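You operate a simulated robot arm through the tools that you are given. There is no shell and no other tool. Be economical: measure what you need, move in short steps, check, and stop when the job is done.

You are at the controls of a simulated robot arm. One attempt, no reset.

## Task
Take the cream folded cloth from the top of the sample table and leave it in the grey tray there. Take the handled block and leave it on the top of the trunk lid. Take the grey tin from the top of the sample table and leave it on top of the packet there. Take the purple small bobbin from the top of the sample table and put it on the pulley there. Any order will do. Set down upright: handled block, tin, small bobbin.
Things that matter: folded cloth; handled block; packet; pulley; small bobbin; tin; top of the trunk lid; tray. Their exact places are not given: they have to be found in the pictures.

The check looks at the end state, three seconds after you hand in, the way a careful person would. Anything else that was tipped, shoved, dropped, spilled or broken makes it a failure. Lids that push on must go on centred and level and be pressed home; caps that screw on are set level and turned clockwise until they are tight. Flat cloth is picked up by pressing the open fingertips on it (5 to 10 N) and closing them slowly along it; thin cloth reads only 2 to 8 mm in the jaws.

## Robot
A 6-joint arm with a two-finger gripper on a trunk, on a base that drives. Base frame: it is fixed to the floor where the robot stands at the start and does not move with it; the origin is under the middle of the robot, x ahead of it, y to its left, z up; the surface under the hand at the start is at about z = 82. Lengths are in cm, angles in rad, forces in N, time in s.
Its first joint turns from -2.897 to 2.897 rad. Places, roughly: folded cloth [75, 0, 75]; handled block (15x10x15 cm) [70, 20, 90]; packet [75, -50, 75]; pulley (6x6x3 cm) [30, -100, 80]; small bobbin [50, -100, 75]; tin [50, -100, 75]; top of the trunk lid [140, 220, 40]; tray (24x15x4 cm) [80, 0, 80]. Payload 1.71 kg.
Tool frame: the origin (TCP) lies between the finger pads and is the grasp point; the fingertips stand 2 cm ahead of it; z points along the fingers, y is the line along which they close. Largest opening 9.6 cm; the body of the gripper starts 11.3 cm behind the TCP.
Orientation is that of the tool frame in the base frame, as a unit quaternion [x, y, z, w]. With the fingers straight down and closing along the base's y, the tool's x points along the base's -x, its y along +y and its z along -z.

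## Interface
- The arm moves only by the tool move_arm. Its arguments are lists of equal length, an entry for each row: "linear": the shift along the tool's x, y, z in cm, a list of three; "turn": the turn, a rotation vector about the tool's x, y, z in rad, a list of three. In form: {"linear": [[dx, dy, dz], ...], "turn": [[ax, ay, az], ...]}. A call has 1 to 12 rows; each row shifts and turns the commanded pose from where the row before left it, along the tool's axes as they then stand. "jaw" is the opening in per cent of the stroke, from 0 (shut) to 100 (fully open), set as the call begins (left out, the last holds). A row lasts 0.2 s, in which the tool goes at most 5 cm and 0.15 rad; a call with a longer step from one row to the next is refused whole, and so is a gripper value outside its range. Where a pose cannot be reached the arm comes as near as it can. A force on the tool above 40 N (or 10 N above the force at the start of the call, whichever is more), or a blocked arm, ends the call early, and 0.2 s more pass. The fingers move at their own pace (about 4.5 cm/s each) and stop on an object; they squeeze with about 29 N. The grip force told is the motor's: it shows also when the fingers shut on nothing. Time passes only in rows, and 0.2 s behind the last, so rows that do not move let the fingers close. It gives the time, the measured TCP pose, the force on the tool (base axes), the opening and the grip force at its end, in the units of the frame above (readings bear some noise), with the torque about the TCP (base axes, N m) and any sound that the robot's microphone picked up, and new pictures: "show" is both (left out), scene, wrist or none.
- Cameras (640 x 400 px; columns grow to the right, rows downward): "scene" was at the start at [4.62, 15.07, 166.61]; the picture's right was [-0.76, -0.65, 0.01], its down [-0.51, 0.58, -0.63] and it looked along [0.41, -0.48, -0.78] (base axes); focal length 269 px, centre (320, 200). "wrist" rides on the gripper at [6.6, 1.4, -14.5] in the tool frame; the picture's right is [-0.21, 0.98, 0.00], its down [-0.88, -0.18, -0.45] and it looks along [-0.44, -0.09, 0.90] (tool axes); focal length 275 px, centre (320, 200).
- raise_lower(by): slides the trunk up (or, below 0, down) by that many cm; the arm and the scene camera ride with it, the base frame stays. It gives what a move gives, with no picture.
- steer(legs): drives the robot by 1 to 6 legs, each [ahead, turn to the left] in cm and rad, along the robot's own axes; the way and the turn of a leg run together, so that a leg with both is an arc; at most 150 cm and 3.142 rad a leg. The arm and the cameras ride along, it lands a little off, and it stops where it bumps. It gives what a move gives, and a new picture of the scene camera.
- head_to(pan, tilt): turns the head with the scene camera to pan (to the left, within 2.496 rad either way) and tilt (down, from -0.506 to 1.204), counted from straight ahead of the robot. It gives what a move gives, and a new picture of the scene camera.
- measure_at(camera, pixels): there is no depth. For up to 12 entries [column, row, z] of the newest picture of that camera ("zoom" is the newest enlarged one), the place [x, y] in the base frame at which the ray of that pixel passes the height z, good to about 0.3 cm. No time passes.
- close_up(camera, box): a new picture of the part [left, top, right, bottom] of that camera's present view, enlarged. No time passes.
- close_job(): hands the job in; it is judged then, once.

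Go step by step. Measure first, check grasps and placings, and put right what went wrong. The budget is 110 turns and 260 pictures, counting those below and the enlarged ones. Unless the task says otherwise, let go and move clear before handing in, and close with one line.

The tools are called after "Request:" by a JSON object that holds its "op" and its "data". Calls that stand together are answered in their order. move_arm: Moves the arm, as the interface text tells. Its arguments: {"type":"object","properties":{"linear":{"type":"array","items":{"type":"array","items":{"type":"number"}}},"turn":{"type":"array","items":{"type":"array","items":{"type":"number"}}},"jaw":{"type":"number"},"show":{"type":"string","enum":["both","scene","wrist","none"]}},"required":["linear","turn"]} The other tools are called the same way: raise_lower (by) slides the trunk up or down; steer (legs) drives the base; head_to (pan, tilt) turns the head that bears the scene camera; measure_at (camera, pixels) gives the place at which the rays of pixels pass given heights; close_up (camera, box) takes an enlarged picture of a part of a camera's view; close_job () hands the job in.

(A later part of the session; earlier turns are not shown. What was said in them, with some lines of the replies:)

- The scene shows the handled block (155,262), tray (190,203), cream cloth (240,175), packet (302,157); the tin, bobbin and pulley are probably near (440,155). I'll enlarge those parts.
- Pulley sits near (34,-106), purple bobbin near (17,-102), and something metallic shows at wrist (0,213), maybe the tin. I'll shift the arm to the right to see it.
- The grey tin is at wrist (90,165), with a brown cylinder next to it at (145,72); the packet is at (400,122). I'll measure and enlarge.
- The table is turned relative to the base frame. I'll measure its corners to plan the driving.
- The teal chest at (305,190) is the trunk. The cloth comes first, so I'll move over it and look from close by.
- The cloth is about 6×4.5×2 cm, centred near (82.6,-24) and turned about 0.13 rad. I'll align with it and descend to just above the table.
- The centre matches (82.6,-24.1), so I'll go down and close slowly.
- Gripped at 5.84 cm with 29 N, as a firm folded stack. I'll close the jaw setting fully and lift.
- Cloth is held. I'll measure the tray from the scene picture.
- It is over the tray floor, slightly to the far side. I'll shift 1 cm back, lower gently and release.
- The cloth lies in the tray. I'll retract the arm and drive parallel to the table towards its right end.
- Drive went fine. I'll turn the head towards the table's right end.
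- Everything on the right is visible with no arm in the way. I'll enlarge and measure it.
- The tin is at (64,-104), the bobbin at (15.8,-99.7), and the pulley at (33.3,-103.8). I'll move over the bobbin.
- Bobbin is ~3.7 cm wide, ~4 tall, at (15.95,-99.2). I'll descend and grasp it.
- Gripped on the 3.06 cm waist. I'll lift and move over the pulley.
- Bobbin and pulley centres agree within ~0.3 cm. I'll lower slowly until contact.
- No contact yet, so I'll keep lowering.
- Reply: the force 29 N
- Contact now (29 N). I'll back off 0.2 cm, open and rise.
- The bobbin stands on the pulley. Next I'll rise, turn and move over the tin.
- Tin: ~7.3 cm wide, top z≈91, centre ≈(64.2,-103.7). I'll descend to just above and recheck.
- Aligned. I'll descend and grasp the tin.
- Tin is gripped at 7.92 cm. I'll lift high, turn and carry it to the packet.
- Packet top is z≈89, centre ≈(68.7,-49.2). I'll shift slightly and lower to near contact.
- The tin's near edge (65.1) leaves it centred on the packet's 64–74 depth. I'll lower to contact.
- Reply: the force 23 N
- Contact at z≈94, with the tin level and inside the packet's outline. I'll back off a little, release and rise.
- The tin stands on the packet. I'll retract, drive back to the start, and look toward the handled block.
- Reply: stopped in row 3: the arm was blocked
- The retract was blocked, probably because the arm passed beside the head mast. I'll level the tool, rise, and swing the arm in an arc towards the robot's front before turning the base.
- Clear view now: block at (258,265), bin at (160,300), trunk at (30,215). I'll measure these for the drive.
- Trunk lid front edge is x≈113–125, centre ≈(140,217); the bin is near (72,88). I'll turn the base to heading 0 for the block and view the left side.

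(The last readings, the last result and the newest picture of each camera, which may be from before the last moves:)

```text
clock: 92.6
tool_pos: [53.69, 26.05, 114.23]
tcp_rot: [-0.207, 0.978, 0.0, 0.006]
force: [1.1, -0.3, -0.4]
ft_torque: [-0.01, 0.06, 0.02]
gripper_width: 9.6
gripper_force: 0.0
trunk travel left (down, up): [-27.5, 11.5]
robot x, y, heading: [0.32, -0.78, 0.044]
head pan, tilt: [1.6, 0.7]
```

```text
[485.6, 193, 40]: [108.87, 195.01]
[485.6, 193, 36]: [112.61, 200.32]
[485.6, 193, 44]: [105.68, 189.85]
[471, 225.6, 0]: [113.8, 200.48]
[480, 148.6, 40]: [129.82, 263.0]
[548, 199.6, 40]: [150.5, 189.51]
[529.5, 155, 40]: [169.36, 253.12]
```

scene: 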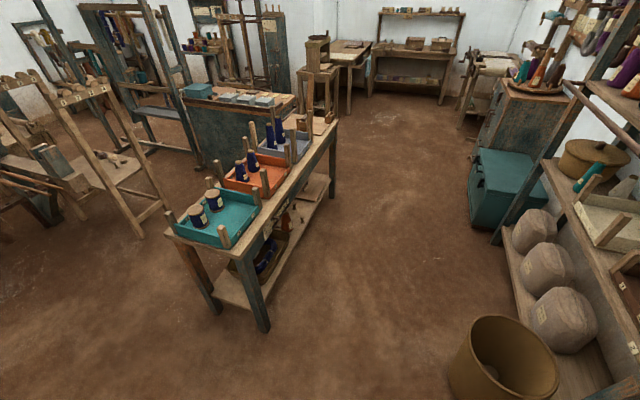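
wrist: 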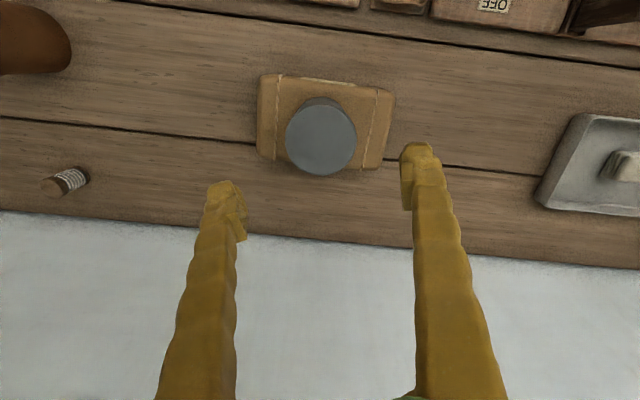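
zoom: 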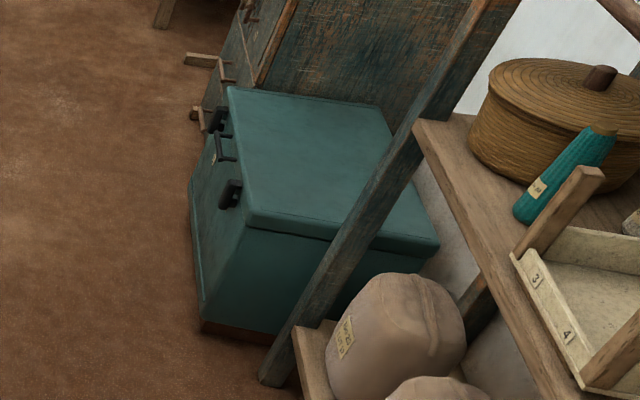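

Corridor is clear, and the trunk lid top is z≈37 with centre ≈(143,230). Now the block: I'll move over it with the wrist camera.

Request:
{"op": "move_arm", "data": {"linear": [[-3, -4, 0], [-3, -4, 0], [-3, -3, 0], [0, 0, 0]], "turn": [[0, 0, 0], [0, 0, 0], [0, 0, 0], [0, 0, 0]], "show": "wrist"}}

Request:
{"op": "head_to", "data": {"pan": 0.25, "tilt": 0.85}}

```text
clock: 93.6
tool_pos: [66.37, 19.56, 114.24]
tcp_rot: [-0.207, 0.978, 0.0, 0.006]
force: [1.3, 0.4, -1.5]
ft_torque: [0.0, 0.04, 0.0]
gripper_width: 9.61
gripper_force: 0.1
trunk travel left (down, up): [-27.5, 11.5]
robot x, y, heading: [0.11, -0.96, 0.044]
head pan, tilt: [1.6, 0.7]
```

wrist: 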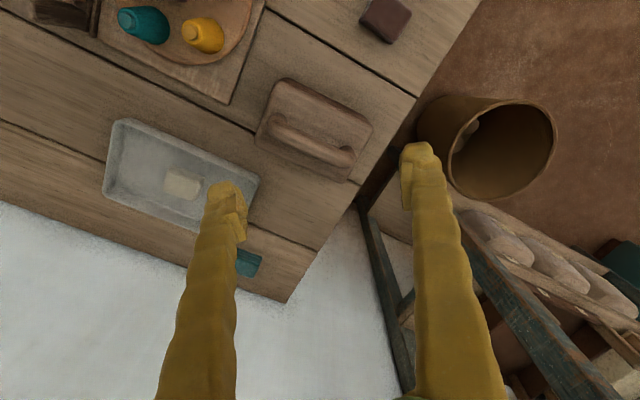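

```text
clock: 95.1
tool_pos: [66.26, 19.52, 114.32]
tcp_rot: [-0.208, 0.978, 0.0, 0.006]
force: [-1.0, -0.2, -0.3]
ft_torque: [0.01, 0.03, -0.02]
gripper_width: 9.61
gripper_force: 0.0
trunk travel left (down, up): [-27.5, 11.5]
robot x, y, heading: [0.56, -0.94, 0.047]
head pan, tilt: [0.25, 0.85]
```

scene: 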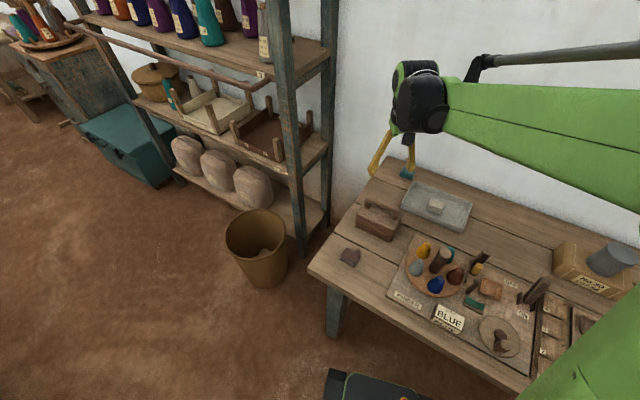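

Request:
{"op": "close_up", "data": {"camera": "wrist", "box": [240, 60, 400, 200]}}

Request:
{"op": "close_up", "data": {"camera": "scene", "box": [340, 180, 430, 260]}}

Request:
{"op": "measure_at", "data": {"camera": "wrist", "pixels": [[279, 127, 94], [345, 158, 94], [279, 127, 96], [345, 158, 96], [286, 79, 90], [371, 123, 90], [344, 180, 90], [256, 140, 90], [285, 113, 90], [352, 148, 90]]}}

```text
2.86 times, centred on (320, 130) of wrist
```

zoom: 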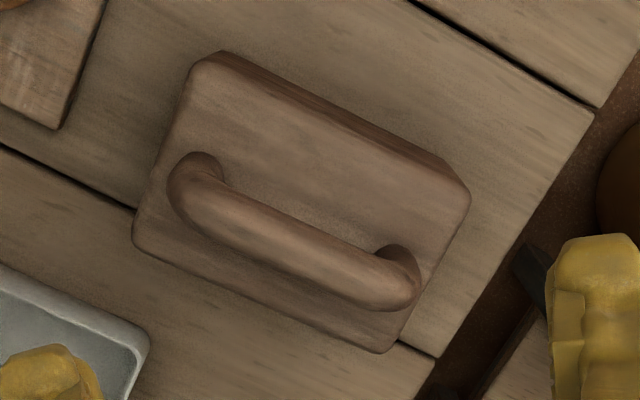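

```text
5.00 times, centred on (385, 220) of scene
```

zoom: 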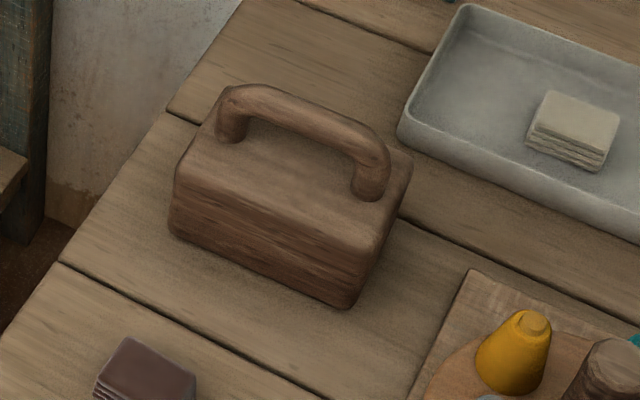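

```text
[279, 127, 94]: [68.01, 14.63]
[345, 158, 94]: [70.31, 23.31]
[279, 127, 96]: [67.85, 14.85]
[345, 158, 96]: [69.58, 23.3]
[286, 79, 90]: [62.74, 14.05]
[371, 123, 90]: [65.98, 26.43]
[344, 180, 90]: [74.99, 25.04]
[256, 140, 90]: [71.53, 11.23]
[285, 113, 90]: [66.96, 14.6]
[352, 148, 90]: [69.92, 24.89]
```

Request:
{"op": "measure_at", "data": {"camera": "scene", "pixels": [[380, 203, 92], [380, 203, 94], [380, 203, 96], [380, 203, 98], [355, 228, 82], [390, 242, 82]]}}

Request:
{"op": "measure_at", "data": {"camera": "wrist", "pixels": [[311, 146, 92], [311, 146, 94], [311, 146, 96], [311, 146, 98]]}}

Request:
{"op": "move_arm", "data": {"linear": [[0, 0, 0], [0, 0, 0], [0, 0, 0], [0, 0, 0], [0, 0, 0], [0, 0, 0], [0, 0, 0], [0, 0, 0]], "turn": [[0, 0, -0.15], [0, 0, -0.15], [0, 0, -0.15], [0, 0, -0.15], [0, 0, -0.15], [0, 0, -0.15], [0, 0, -0.036], [0, 0, 0]], "show": "wrist"}}

```text
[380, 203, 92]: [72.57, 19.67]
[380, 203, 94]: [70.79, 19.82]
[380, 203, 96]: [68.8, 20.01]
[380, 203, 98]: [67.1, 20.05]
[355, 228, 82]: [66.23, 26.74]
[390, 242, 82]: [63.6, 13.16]
```

```text
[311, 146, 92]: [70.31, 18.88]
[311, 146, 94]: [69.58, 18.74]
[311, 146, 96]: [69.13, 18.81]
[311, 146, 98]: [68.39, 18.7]
```

```text
clock: 96.9
tool_pos: [66.08, 19.56, 114.48]
tcp_rot: [-0.626, 0.78, -0.003, 0.005]
force: [0.5, 0.0, 1.0]
ft_torque: [0.0, -0.03, 0.03]
gripper_width: 9.59
gripper_force: 0.1
trunk travel left (down, up): [-27.5, 11.5]
robot x, y, heading: [0.29, -0.52, 0.042]
head pan, tilt: [0.25, 0.85]
```

wrist: 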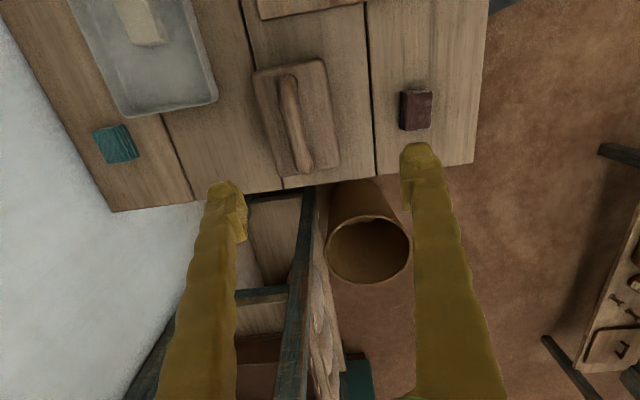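

Request:
{"op": "measure_at", "data": {"camera": "scene", "pixels": [[356, 218, 88], [356, 218, 90], [356, 218, 86], [398, 230, 88], [398, 230, 86]]}}

Request:
{"op": "move_arm", "data": {"linear": [[-0.1, -3.14, 3], [0, 0, 4], [0, 0, 4], [0, 0, 3], [0, 0, 0]], "turn": [[-0.011, 0.004, 0], [0, 0, 0], [0, 0, 0], [0, 0, 0], [0, 0, 0]], "jaw": 70}}

```text
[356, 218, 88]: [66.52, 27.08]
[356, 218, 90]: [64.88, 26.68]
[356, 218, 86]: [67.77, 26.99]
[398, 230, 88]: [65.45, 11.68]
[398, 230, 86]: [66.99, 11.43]
```

```text
clock: 98.1
tool_pos: [69.28, 19.12, 100.45]
tcp_rot: [-0.626, 0.78, -0.001, -0.001]
force: [1.1, 0.4, 0.6]
ft_torque: [-0.06, 0.07, 0.02]
gripper_width: 6.72
gripper_force: 0.0
trunk travel left (down, up): [-27.5, 11.5]
robot x, y, heading: [0.63, -1.14, 0.046]
head pan, tilt: [0.25, 0.85]
```

scene: 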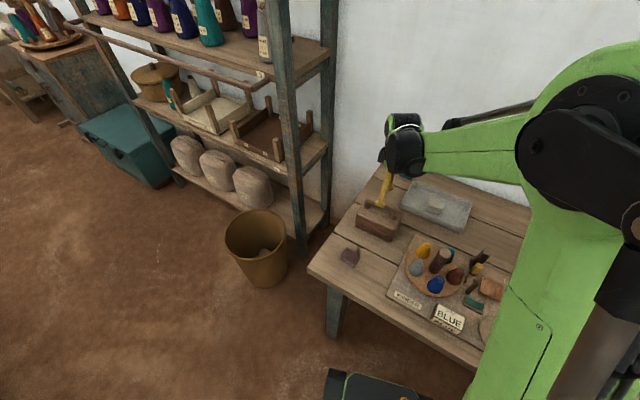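
wrist: 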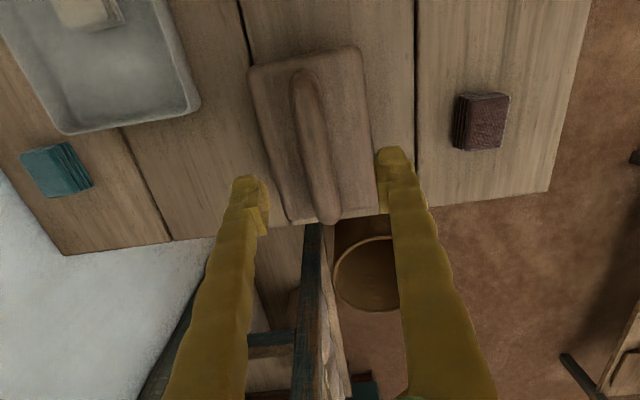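

Request:
{"op": "measure_at", "data": {"camera": "wrist", "pixels": [[305, 85, 95], [326, 210, 95], [315, 148, 95.5], [315, 148, 94.5]]}}

```text
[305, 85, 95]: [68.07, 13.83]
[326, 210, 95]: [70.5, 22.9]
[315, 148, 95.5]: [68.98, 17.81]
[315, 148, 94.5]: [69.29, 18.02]
```

Request:
{"op": "move_arm", "data": {"linear": [[0.65, 0, 2], [0, 0, 2], [0, 0, 1.5], [0, 0, 0.8], [0, 0, 0]], "turn": [[0, 0, 0], [0, 0, 0], [0, 0, 0], [0, 0, 0], [0, 0, 0]], "show": "wrist"}}

Request:
{"op": "close_up", "data": {"camera": "scene", "box": [340, 160, 430, 250]}}

```text
clock: 99.3
tool_pos: [69.27, 18.26, 94.06]
tcp_rot: [-0.626, 0.78, 0.0, -0.001]
force: [0.7, -0.2, 0.1]
ft_torque: [0.0, 0.02, 0.01]
gripper_width: 6.73
gripper_force: 0.0
trunk travel left (down, up): [-27.5, 11.5]
robot x, y, heading: [0.76, -0.48, 0.043]
head pan, tilt: [0.25, 0.85]
```

wrist: 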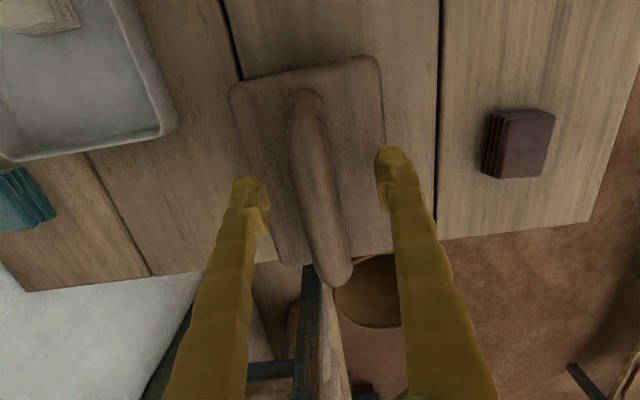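

```text
4.44 times, centred on (385, 205) of scene
```

zoom: 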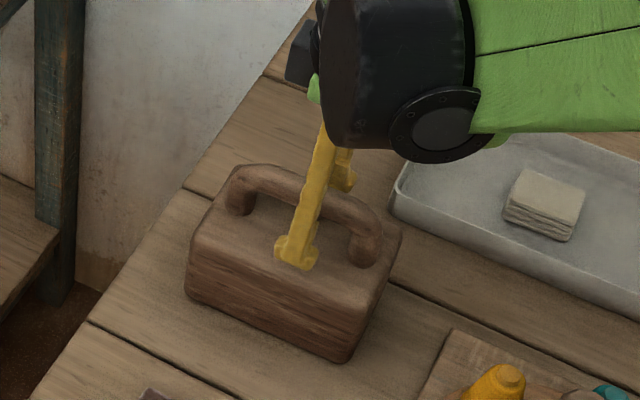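

The fingers straddle the handle's middle. I'll close and do a short lift.

Request:
{"op": "move_arm", "data": {"linear": [[0, 0, 0], [0, 0, 0], [0, 0, 0], [0, 0, 0], [0, 0, 0], [0, 0, 0]], "turn": [[0, 0, 0], [0, 0, 0], [0, 0, 0], [0, 0, 0], [0, 0, 0], [0, 0, 0]], "jaw": 5, "show": "none"}}

Request:
{"op": "move_arm", "data": {"linear": [[0, 0, -0.5], [0, 0, -1], [0, 0, -1.5], [0, 0, -2], [0, 0, 0]], "turn": [[0, 0, 0], [0, 0, 0], [0, 0, 0], [0, 0, 0], [0, 0, 0]]}}

Request:
{"op": "close_up", "data": {"camera": "scene", "box": [340, 160, 430, 250]}}

```text
clock: 100.7
tool_pos: [69.14, 18.23, 94.2]
tcp_rot: [-0.626, 0.78, -0.001, -0.001]
force: [3.8, 1.9, 0.5]
ft_torque: [0.03, 0.09, -0.08]
gripper_width: 1.96
gripper_force: 28.9
trunk travel left (down, up): [-27.5, 11.5]
robot x, y, heading: [0.6, -0.66, 0.043]
head pan, tilt: [0.25, 0.85]
```

```text
clock: 101.9
tool_pos: [69.22, 18.36, 99.17]
tcp_rot: [-0.626, 0.78, -0.001, -0.001]
force: [0.4, -0.4, -7.8]
ft_torque: [-0.11, 0.03, -0.03]
gripper_width: 1.97
gripper_force: 29.5
trunk travel left (down, up): [-27.5, 11.5]
robot x, y, heading: [0.57, -1.06, 0.042]
head pan, tilt: [0.25, 0.85]
```

scene: 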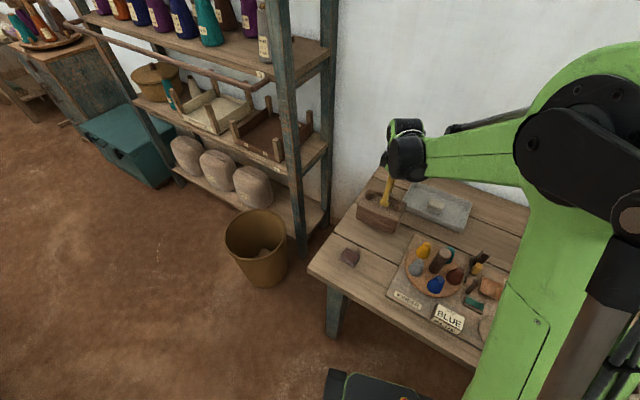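
wrist: 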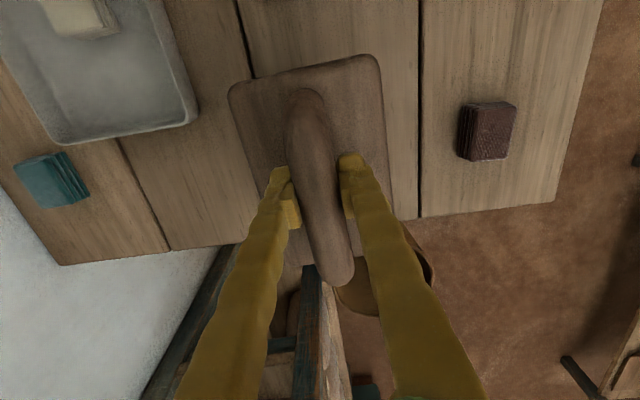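

```text
4.44 times, centred on (385, 205) of scene
```

zoom: 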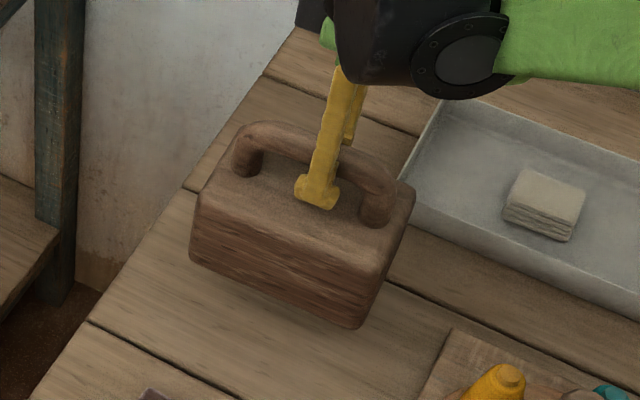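

Block hangs level (8 N). I'll raise it further and pull it in for the drive.

Request:
{"op": "move_arm", "data": {"linear": [[0, 0, -4], [0, 0, -4], [0, 0, -4], [0, 0, -3], [0.9, 4, 0], [0.9, 4, 0], [0.9, 4, 0], [0.9, 4, 0], [0, 0, 0]], "turn": [[0, 0, 0], [0, 0, 0], [0, 0, 0], [0, 0, 0], [0, 0, 0], [0, 0, 0], [0, 0, 0], [0, 0, 0], [0, 0, 0]]}}

```text
clock: 103.9
tool_pos: [52.85, 18.33, 114.05]
tcp_rot: [-0.626, 0.78, 0.0, 0.001]
force: [-0.7, 0.2, -8.6]
ft_torque: [-0.04, -0.01, 0.01]
gripper_width: 1.96
gripper_force: 29.3
trunk travel left (down, up): [-27.5, 11.5]
robot x, y, heading: [0.48, -0.82, 0.047]
head pan, tilt: [0.25, 0.85]
```

scene: 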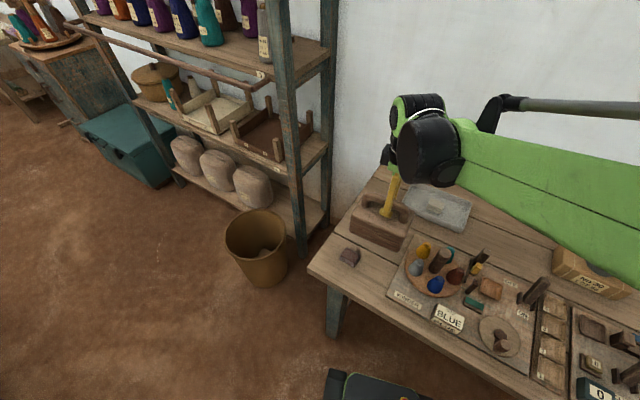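
wrist: 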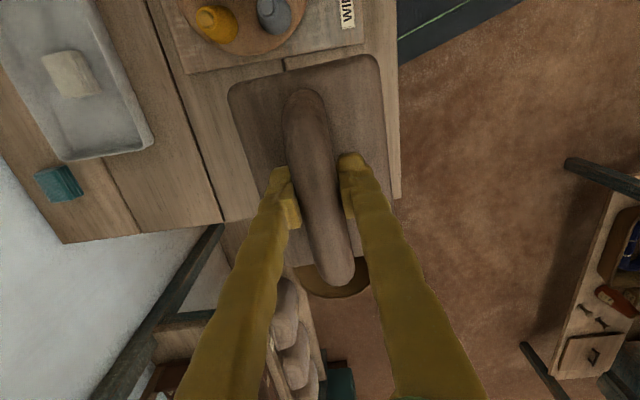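

Request:
{"op": "steer", "data": {"legs": [[0, 1.388], [130, 0]]}}

```text
clock: 118.0
tool_pos: [12.46, 181.73, 113.94]
tcp_rot: [0.977, -0.214, 0.001, 0.0]
force: [-0.3, 0.4, -8.3]
ft_torque: [-0.05, -0.05, 0.01]
gripper_width: 1.96
gripper_force: 28.3
trunk travel left (down, up): [-27.5, 11.5]
robot x, y, heading: [20.37, 126.46, 1.399]
head pan, tilt: [0.25, 0.85]
```

scene: 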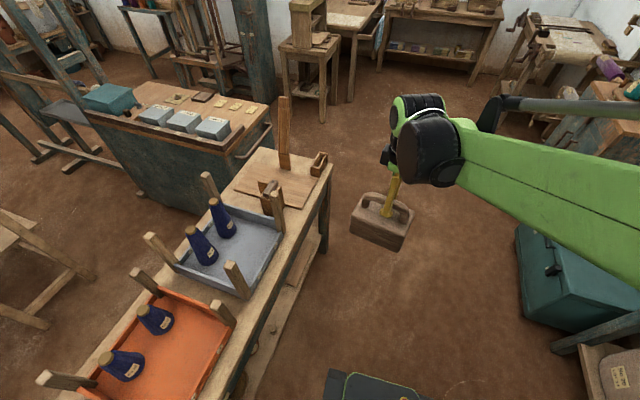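

Request:
{"op": "steer", "data": {"legs": [[0, -0.272], [95, 0], [0, -0.977]]}}

Request:
{"op": "head_to", "data": {"pan": 0.0, "tilt": 0.95}}

```text
clock: 129.6
tool_pos: [108.16, 235.44, 114.77]
tcp_rot: [-0.668, 0.744, -0.004, 0.006]
force: [-0.6, -0.1, -8.0]
ft_torque: [-0.09, 0.06, -0.02]
gripper_width: 2.0
gripper_force: 29.7
trunk travel left (down, up): [-27.5, 11.5]
robot x, y, heading: [60.01, 211.09, 0.152]
head pan, tilt: [0.25, 0.85]
```

scene: 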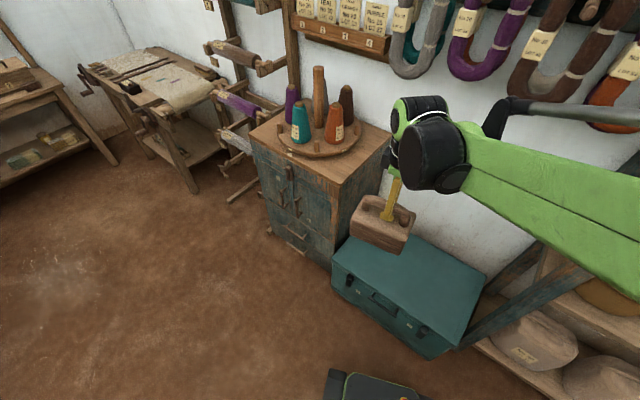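

```text
clock: 130.4
tool_pos: [106.1, 234.94, 115.55]
tcp_rot: [-0.669, 0.743, -0.008, 0.013]
force: [-1.1, 0.0, -7.9]
ft_torque: [-0.04, 0.03, 0.0]
gripper_width: 1.98
gripper_force: 29.0
trunk travel left (down, up): [-27.5, 11.5]
robot x, y, heading: [59.73, 210.85, 0.158]
head pan, tilt: [0.0, 0.949]
```

scene: 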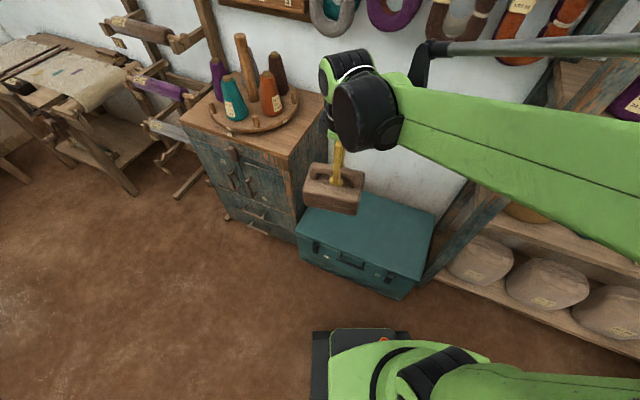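

Request:
{"op": "measure_at", "data": {"camera": "scene", "pixels": [[298, 232, 37], [413, 279, 37], [436, 214, 37], [297, 247, 0], [400, 298, 0], [430, 285, 0], [296, 240, 0], [325, 95, 80], [300, 160, 80], [375, 230, 37]]}}

Request:
{"op": "close_up", "data": {"camera": "scene", "box": [270, 150, 470, 320]}}

```text
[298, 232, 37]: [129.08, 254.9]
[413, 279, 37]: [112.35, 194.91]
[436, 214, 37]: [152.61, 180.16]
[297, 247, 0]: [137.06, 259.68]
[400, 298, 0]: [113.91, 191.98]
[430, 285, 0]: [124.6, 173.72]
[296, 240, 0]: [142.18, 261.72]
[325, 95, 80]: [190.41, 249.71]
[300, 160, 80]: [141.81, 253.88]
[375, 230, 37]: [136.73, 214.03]
```

```text
2.35 times, centred on (370, 235) of scene
```

zoom: 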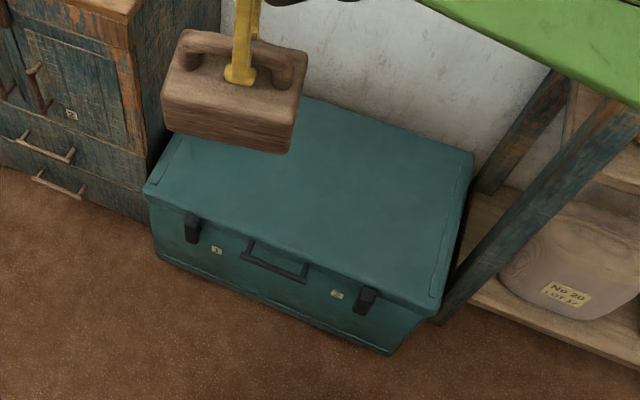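

Lid corners ≈(129,256),(112.5,192),(152,180), so its centre is ≈(140.7,218). I'll level the tool and move over (137,219) at height, then lower the trunk.

Request:
{"op": "move_arm", "data": {"linear": [[1.58, -4.05, 0], [1.58, -4.05, 0], [1.58, -4.05, 0], [1.58, -4.05, 0], [1.58, -4.05, 0], [1.58, -4.05, 0], [1.58, -4.05, 0], [1.58, -4.05, 0], [0, 0, 0]], "turn": [[-0.029, 0.0086, 0], [0, 0, 0], [0, 0, 0], [0, 0, 0], [0, 0, 0], [0, 0, 0], [0, 0, 0], [0, 0, 0], [0, 0, 0]], "show": "wrist"}}

Request:
{"op": "raise_lower", "data": {"by": -27}}

Request:
{"op": "head_to", "data": {"pan": 0.2, "tilt": 0.75}}

```text
clock: 132.4
tool_pos: [137.56, 219.15, 115.4]
tcp_rot: [-0.668, 0.744, 0.0, -0.002]
force: [0.6, -1.1, -9.2]
ft_torque: [-0.11, 0.07, 0.01]
gripper_width: 1.98
gripper_force: 29.4
trunk travel left (down, up): [-27.5, 11.5]
robot x, y, heading: [59.62, 211.0, 0.153]
head pan, tilt: [0.0, 0.949]
```

wrist: 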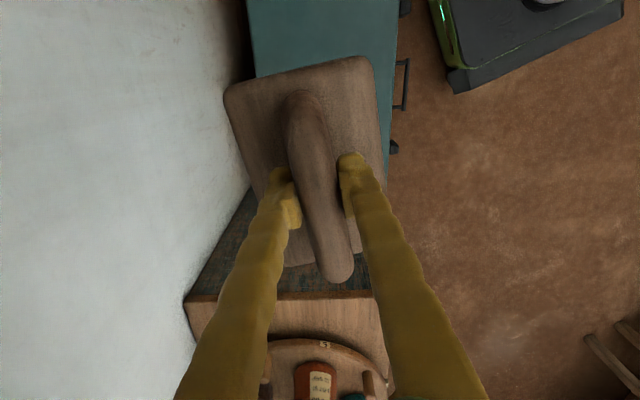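

```text
clock: 135.1
tool_pos: [137.33, 219.1, 88.55]
tcp_rot: [-0.668, 0.744, 0.0, -0.002]
force: [-0.7, 0.0, -8.2]
ft_torque: [-0.05, 0.03, 0.01]
gripper_width: 1.96
gripper_force: 28.7
trunk travel left (down, up): [-0.5, 38.5]
robot x, y, heading: [59.73, 211.22, 0.154]
head pan, tilt: [0.0, 0.949]
```

```text
clock: 135.8
tool_pos: [137.22, 219.26, 88.56]
tcp_rot: [-0.668, 0.744, -0.001, -0.002]
force: [0.8, 1.1, -8.6]
ft_torque: [-0.01, 0.04, 0.02]
gripper_width: 1.98
gripper_force: 29.2
trunk travel left (down, up): [-0.5, 38.5]
robot x, y, heading: [59.79, 210.79, 0.152]
head pan, tilt: [0.201, 0.75]
```

scene: 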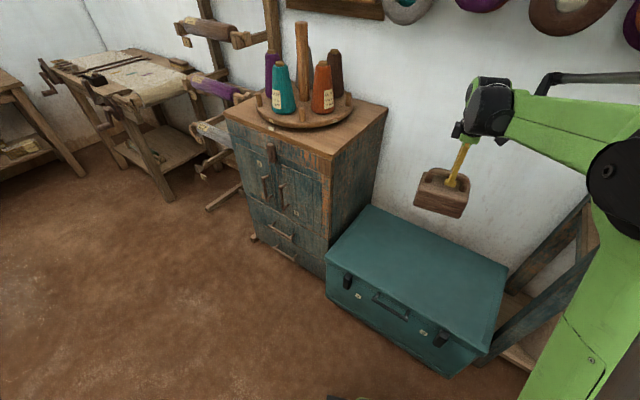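

Request:
{"op": "measure_at", "data": {"camera": "scene", "pixels": [[327, 263, 37], [370, 206, 37], [508, 268, 37], [487, 353, 37], [327, 298, 0], [450, 377, 0], [327, 263, 40], [487, 353, 40]]}}

Request:
{"op": "move_arm", "data": {"linear": [[0, 0, 4], [0, 0, 4.5], [0, 0, 4.5], [0, 0, 4.5], [0, 0, 4.5], [0, 0, 4.5], [0, 0, 3], [0, 0, 0]], "turn": [[0, 0, 0], [0, 0, 0], [0, 0, 0], [0, 0, 0], [0, 0, 0], [0, 0, 0], [0, 0, 0], [0, 0, 0]]}}

```text
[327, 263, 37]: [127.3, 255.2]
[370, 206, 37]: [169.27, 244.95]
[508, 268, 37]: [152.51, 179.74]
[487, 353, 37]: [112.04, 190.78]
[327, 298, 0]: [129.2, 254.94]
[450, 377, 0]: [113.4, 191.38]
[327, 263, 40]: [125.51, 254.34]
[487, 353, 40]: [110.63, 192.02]
```

```text
clock: 137.7
tool_pos: [137.5, 219.15, 59.01]
tcp_rot: [-0.668, 0.744, 0.0, -0.001]
force: [-0.6, -0.1, -7.8]
ft_torque: [-0.06, 0.03, 0.03]
gripper_width: 1.99
gripper_force: 29.2
trunk travel left (down, up): [-0.5, 38.5]
robot x, y, heading: [59.81, 211.04, 0.155]
head pan, tilt: [0.201, 0.75]
```

scene: 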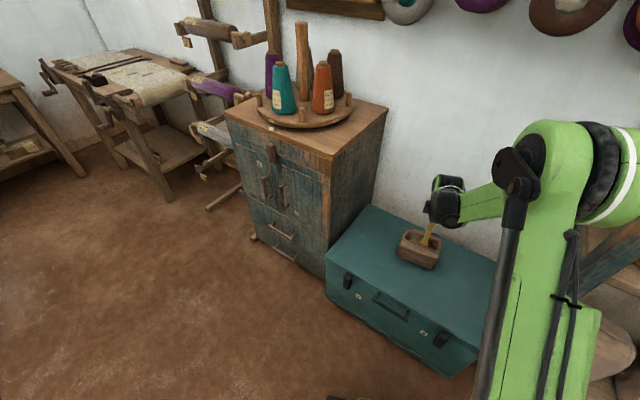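
wrist: 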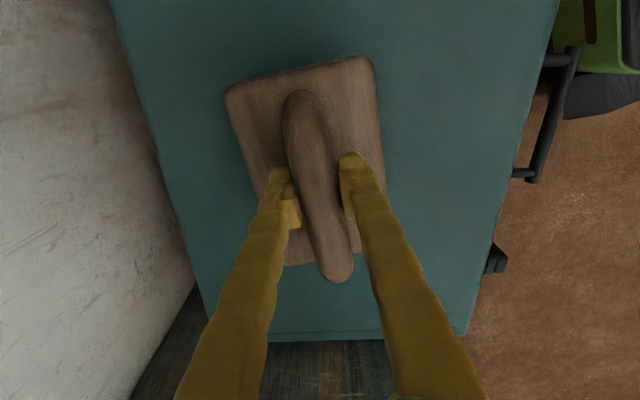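

Block is over the lid's middle. I'll lower in small steps to contact.

Request:
{"op": "move_arm", "data": {"linear": [[0, 0, 2.5], [0, 0, 2], [0, 0, 1.2], [0, 0, 0], [0, 0, 0]], "turn": [[0, 0, 0], [0, 0, 0], [0, 0, 0], [0, 0, 0], [0, 0, 0]], "show": "scene"}}

Request:
{"op": "close_up", "data": {"camera": "scene", "box": [370, 190, 500, 310]}}

```text
clock: 138.2
tool_pos: [136.58, 218.95, 56.89]
tcp_rot: [-0.668, 0.744, -0.004, 0.005]
force: [-0.1, 0.0, -8.1]
ft_torque: [-0.1, 0.01, 0.03]
gripper_width: 1.99
gripper_force: 29.4
trunk travel left (down, up): [-0.5, 38.5]
robot x, y, heading: [59.48, 210.93, 0.153]
head pan, tilt: [0.201, 0.75]
stopped in row 2: the force on the tool passed its limit at 80 N (the readings are from after the stop); the commanded pose is now the measured one
```

scene: 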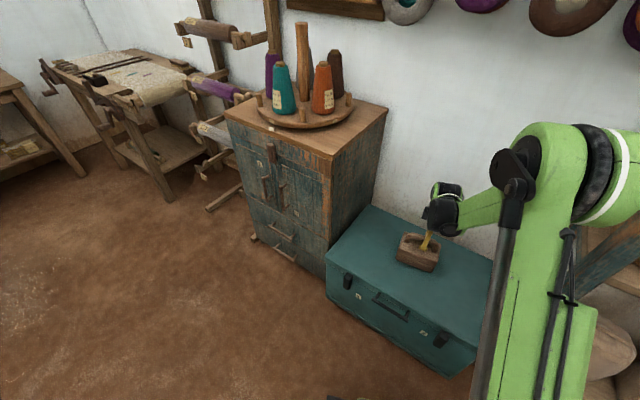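

```text
3.33 times, centred on (435, 250) of scene
```

zoom: 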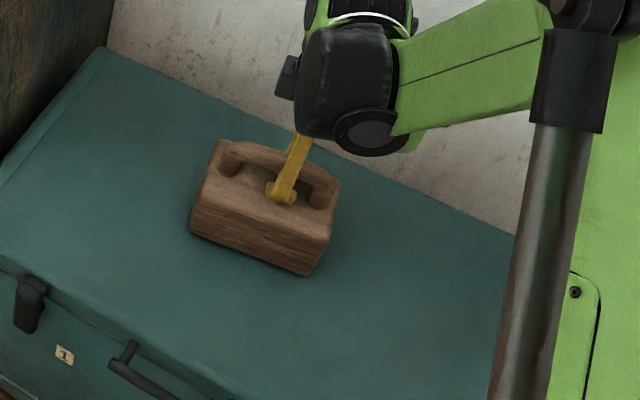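

Request:
{"op": "measure_at", "data": {"camera": "scene", "pixels": [[432, 272.5, 44.7], [432, 272.5, 41], [432, 272.5, 38], [396, 259, 44.7], [396, 259, 38]]}}

Request:
{"op": "move_arm", "data": {"linear": [[0, 0, 0.3], [0, 0, 0]], "turn": [[0, 0, 0], [0, 0, 0]], "show": "wrist"}}

```text
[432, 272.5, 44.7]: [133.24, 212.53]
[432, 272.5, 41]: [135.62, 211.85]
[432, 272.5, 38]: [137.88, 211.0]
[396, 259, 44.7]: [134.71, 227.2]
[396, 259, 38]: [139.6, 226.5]
```

```text
clock: 138.8
tool_pos: [136.7, 219.15, 56.52]
tcp_rot: [-0.668, 0.744, -0.004, 0.005]
force: [-0.5, 0.2, -8.8]
ft_torque: [-0.12, 0.03, -0.01]
gripper_width: 1.95
gripper_force: 28.8
trunk travel left (down, up): [-0.5, 38.5]
robot x, y, heading: [59.73, 210.75, 0.152]
head pan, tilt: [0.201, 0.75]
```

wrist: 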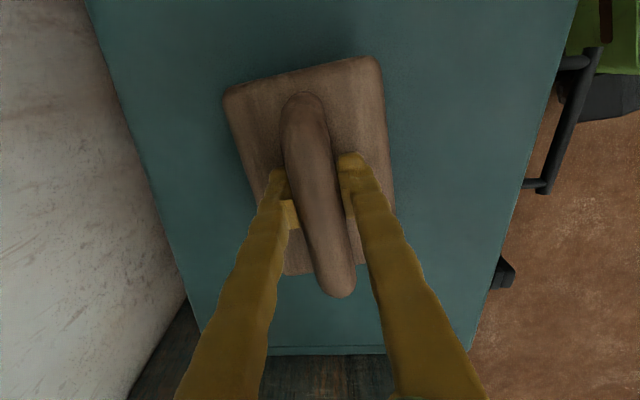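

Request:
{"op": "measure_at", "data": {"camera": "wrist", "pixels": [[470, 353, 37], [470, 353, 40], [470, 353, 44], [215, 345, 37], [215, 345, 44]]}}

Request:
{"op": "measure_at", "data": {"camera": "scene", "pixels": [[327, 263, 37], [327, 263, 40], [327, 263, 44], [370, 206, 37], [370, 206, 44]]}}

Request:
{"op": "close_up", "data": {"camera": "wrist", "box": [200, 40, 420, 310]}}

Request:
{"op": "close_up", "data": {"camera": "scene", "box": [390, 215, 450, 285]}}

```text
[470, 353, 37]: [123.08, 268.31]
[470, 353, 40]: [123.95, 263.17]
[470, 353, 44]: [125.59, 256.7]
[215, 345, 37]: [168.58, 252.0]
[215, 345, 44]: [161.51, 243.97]
```

```text
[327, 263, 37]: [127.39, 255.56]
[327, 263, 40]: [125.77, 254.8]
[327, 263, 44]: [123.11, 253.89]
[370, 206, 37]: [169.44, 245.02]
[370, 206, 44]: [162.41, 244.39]
```

```text
1.48 times, centred on (310, 175) of wrist
```

zoom: 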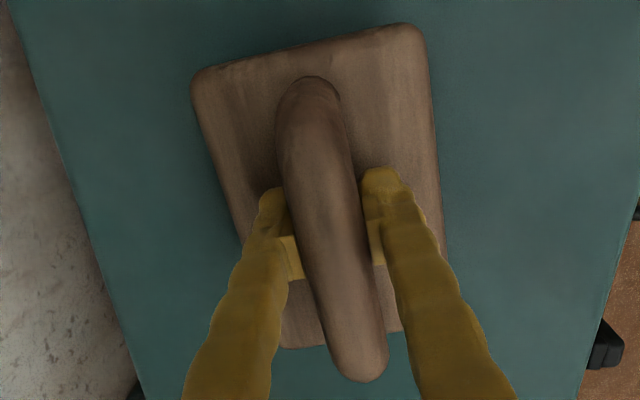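

```text
5.71 times, centred on (420, 250) of scene
```

zoom: 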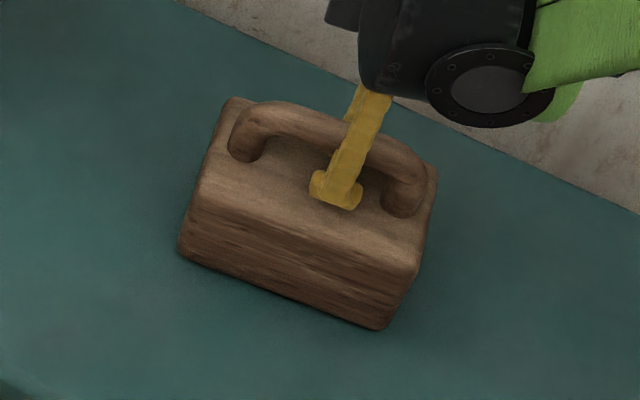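

The wrist and scene rays to the lid corner agree at z≈44, so the lid is higher than I estimated and the block touched it early. I'll level the tool and lower very gently.

Request:
{"op": "move_arm", "data": {"linear": [[0, 0, 0], [0, 0, 0.2], [0, 0, 0], [0, 0, 0]], "turn": [[-0.0127, 0.002, 0], [0, 0, 0], [0, 0, 0], [0, 0, 0]], "show": "none"}}

Request:
{"op": "move_arm", "data": {"linear": [[0, 0, 0.2], [0, 0, 0], [0, 0, 0]], "turn": [[0, 0, 0], [0, 0, 0], [0, 0, 0]], "show": "wrist"}}

Request:
{"op": "close_up", "data": {"camera": "scene", "box": [390, 215, 450, 285]}}

```text
clock: 139.8
tool_pos: [136.55, 219.13, 56.37]
tcp_rot: [-0.668, 0.744, 0.0, 0.0]
force: [-0.7, 0.8, -7.7]
ft_torque: [-0.04, -0.01, -0.01]
gripper_width: 1.98
gripper_force: 28.9
trunk travel left (down, up): [-0.5, 38.5]
robot x, y, heading: [59.77, 211.08, 0.156]
head pan, tilt: [0.201, 0.75]
```

```text
clock: 140.6
tool_pos: [136.56, 219.12, 56.26]
tcp_rot: [-0.669, 0.744, 0.0, 0.0]
force: [0.7, 0.2, -5.9]
ft_torque: [-0.12, 0.04, 0.02]
gripper_width: 1.97
gripper_force: 28.5
trunk travel left (down, up): [-0.5, 38.5]
robot x, y, heading: [59.72, 210.69, 0.154]
head pan, tilt: [0.201, 0.75]
```

wrist: 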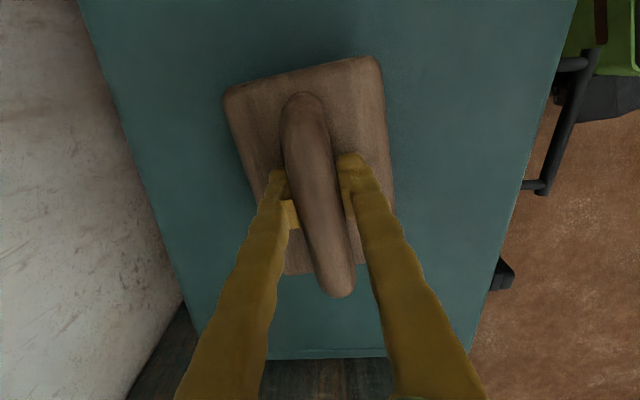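

```text
5.71 times, centred on (420, 250) of scene
```

zoom: 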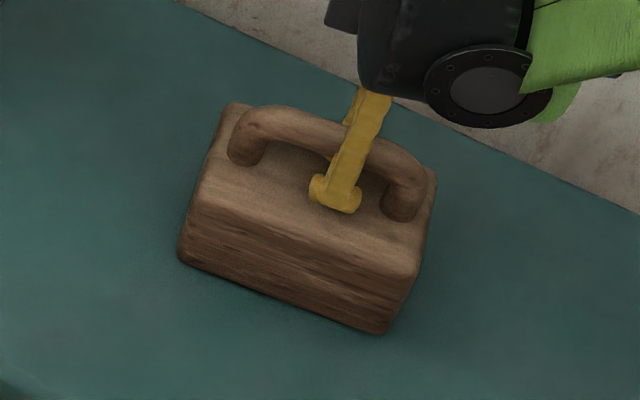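

Force just dropped to -5.9 N, which means first touch. I'll press on in small steps so the block levels itself.

Request:
{"op": "move_arm", "data": {"linear": [[0, 0, 0.15], [0, 0, 0], [0, 0, 0]], "turn": [[0, 0, 0], [0, 0, 0], [0, 0, 0]], "show": "none"}}

Request:
{"op": "move_arm", "data": {"linear": [[0, 0, 0.15], [0, 0, 0], [0, 0, 0]], "turn": [[0, 0, 0], [0, 0, 0], [0, 0, 0]], "show": "none"}}

Request:
{"op": "close_up", "data": {"camera": "scene", "box": [390, 215, 450, 285]}}

```text
clock: 141.4
tool_pos: [136.59, 218.99, 56.23]
tcp_rot: [-0.668, 0.744, 0.0, 0.001]
force: [10.7, 0.8, 16.8]
ft_torque: [-0.11, 0.1, -0.04]
gripper_width: 1.97
gripper_force: 29.5
trunk travel left (down, up): [-0.5, 38.5]
robot x, y, heading: [59.86, 210.38, 0.153]
head pan, tilt: [0.201, 0.75]
```

```text
clock: 142.2
tool_pos: [136.64, 219.03, 56.03]
tcp_rot: [-0.668, 0.745, 0.0, 0.0]
force: [14.3, 1.8, 29.1]
ft_torque: [-0.03, 0.23, -0.01]
gripper_width: 1.95
gripper_force: 29.0
trunk travel left (down, up): [-0.5, 38.5]
robot x, y, heading: [59.69, 211.18, 0.153]
head pan, tilt: [0.201, 0.75]
```

```text
5.71 times, centred on (420, 250) of scene
```

zoom: 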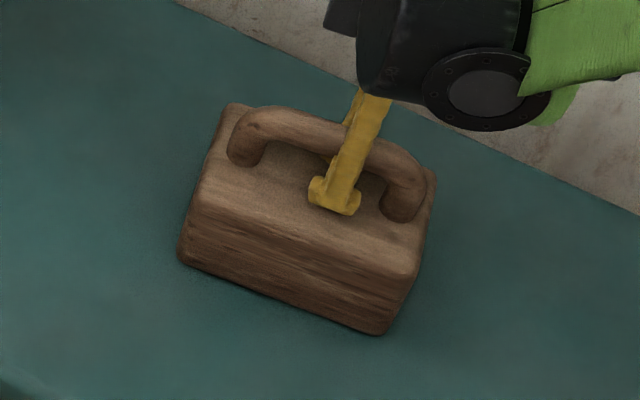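

The block rests firmly and looks level. I'll ease off, open, and rise.

Request:
{"op": "move_arm", "data": {"linear": [[0, 0, -0.2], [0, 0, 0]], "turn": [[0, 0, 0], [0, 0, 0]], "show": "none"}}

Request:
{"op": "move_arm", "data": {"linear": [[0, 0, 0], [0, 0, 0], [0, 0, 0], [0, 0, 0], [0, 0, 0]], "turn": [[0, 0, 0], [0, 0, 0], [0, 0, 0], [0, 0, 0], [0, 0, 0]], "jaw": 75, "show": "wrist"}}

```text
clock: 142.8
tool_pos: [136.7, 218.96, 56.11]
tcp_rot: [-0.668, 0.744, 0.0, 0.001]
force: [0.5, -0.1, -8.5]
ft_torque: [-0.1, 0.03, 0.02]
gripper_width: 1.98
gripper_force: 28.3
trunk travel left (down, up): [-0.5, 38.5]
robot x, y, heading: [59.46, 211.0, 0.154]
head pan, tilt: [0.201, 0.75]
```

```text
clock: 144.0
tool_pos: [136.46, 219.11, 56.2]
tcp_rot: [-0.668, 0.744, 0.001, 0.0]
force: [0.5, 0.0, -0.4]
ft_torque: [0.0, 0.01, -0.01]
gripper_width: 7.21
gripper_force: 0.0
trunk travel left (down, up): [-0.5, 38.5]
robot x, y, heading: [59.89, 211.26, 0.154]
head pan, tilt: [0.201, 0.75]
```

wrist: 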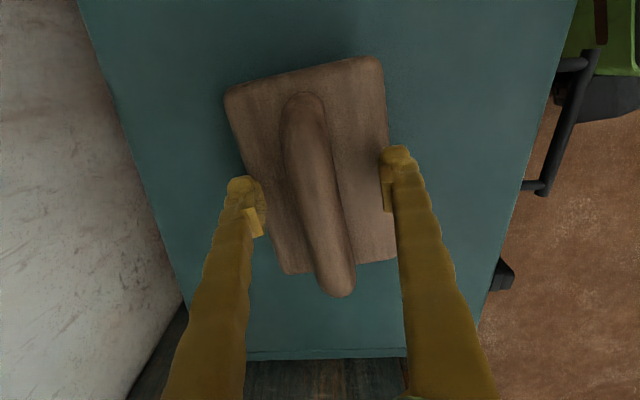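

Released, and the handle stands free between the open fingers. I'll rise straight up.

Request:
{"op": "move_arm", "data": {"linear": [[0, 0, -2], [0, 0, -3], [0, 0, -4], [0, 0, -4.5], [0, 0, -4.5], [0, 0, -4.5], [0, 0, 0]], "turn": [[0, 0, 0], [0, 0, 0], [0, 0, 0], [0, 0, 0], [0, 0, 0], [0, 0, 0], [0, 0, 0]]}}

Request:
{"op": "close_up", "data": {"camera": "scene", "box": [320, 190, 500, 340]}}

```text
clock: 145.6
tool_pos: [136.72, 219.17, 78.72]
tcp_rot: [-0.668, 0.744, 0.0, 0.0]
force: [-0.1, -0.3, 0.1]
ft_torque: [0.02, 0.04, -0.03]
gripper_width: 7.21
gripper_force: 0.0
trunk travel left (down, up): [-0.5, 38.5]
robot x, y, heading: [59.88, 210.93, 0.152]
head pan, tilt: [0.201, 0.75]
```

scene: 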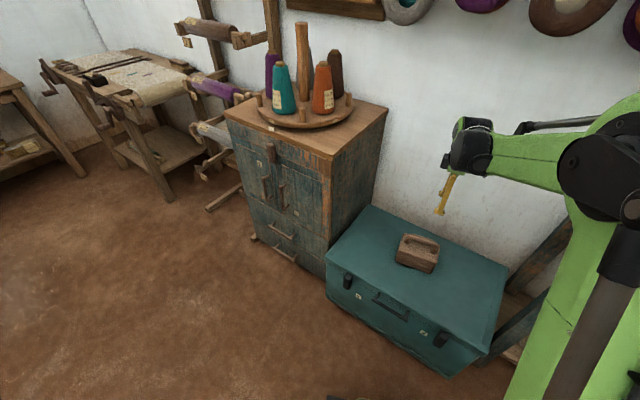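
wrist: 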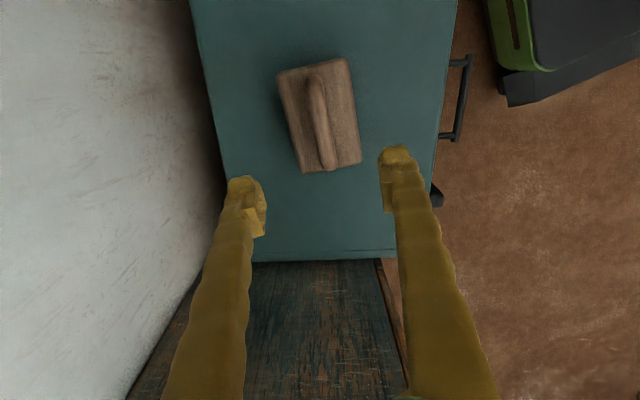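

```text
2.67 times, centred on (410, 265) of scene
```

zoom: 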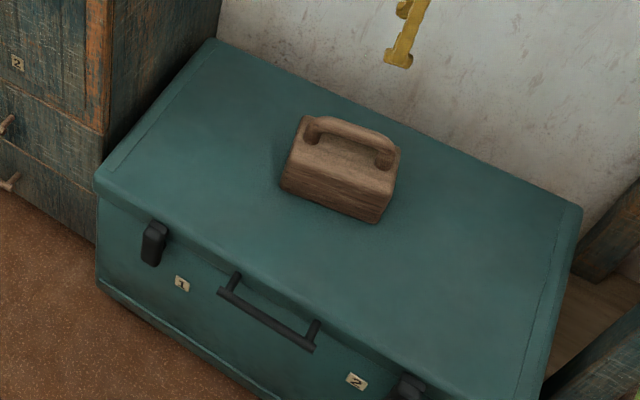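

The block sits level on the trunk lid. I'll take a last look back at the sample table.

Request:
{"op": "head_to", "data": {"pan": -1.75, "tilt": 0.3}}

Request:
{"op": "close_up", "data": {"camera": "scene", "box": [160, 100, 480, 300]}}

```text
clock: 147.5
tool_pos: [136.77, 219.19, 78.79]
tcp_rot: [-0.669, 0.744, 0.0, 0.0]
force: [0.7, -0.7, -0.5]
ft_torque: [0.0, 0.0, 0.0]
gripper_width: 7.22
gripper_force: 0.0
trunk travel left (down, up): [-0.5, 38.5]
robot x, y, heading: [59.88, 211.37, 0.157]
head pan, tilt: [-1.751, 0.3]
```

scene: 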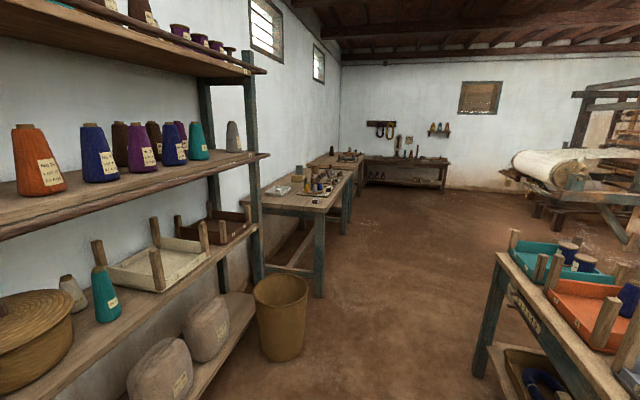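

```text
2.00 times, centred on (320, 200) of scene
```

zoom: 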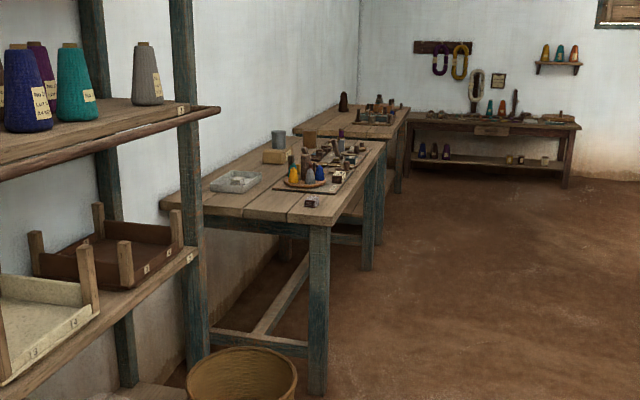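

The last view shows the cloth in the tray, the tin upright on the packet, and the bench in order; the block sits on the trunk lid and the gripper is clear. I'm handing in.

Request:
{"op": "close_job", "data": {}}

```text
The job is handed in.
```

I finished all four placements and handed the job in: the cloth is in the tray, the handled block on the trunk lid, the tin on the packet and the purple bobbin on the pulley. While I was lowering the block, it touched the lid sooner than I expected and the force briefly reached 80 N. I saw no damage, and the block was level afterwards.
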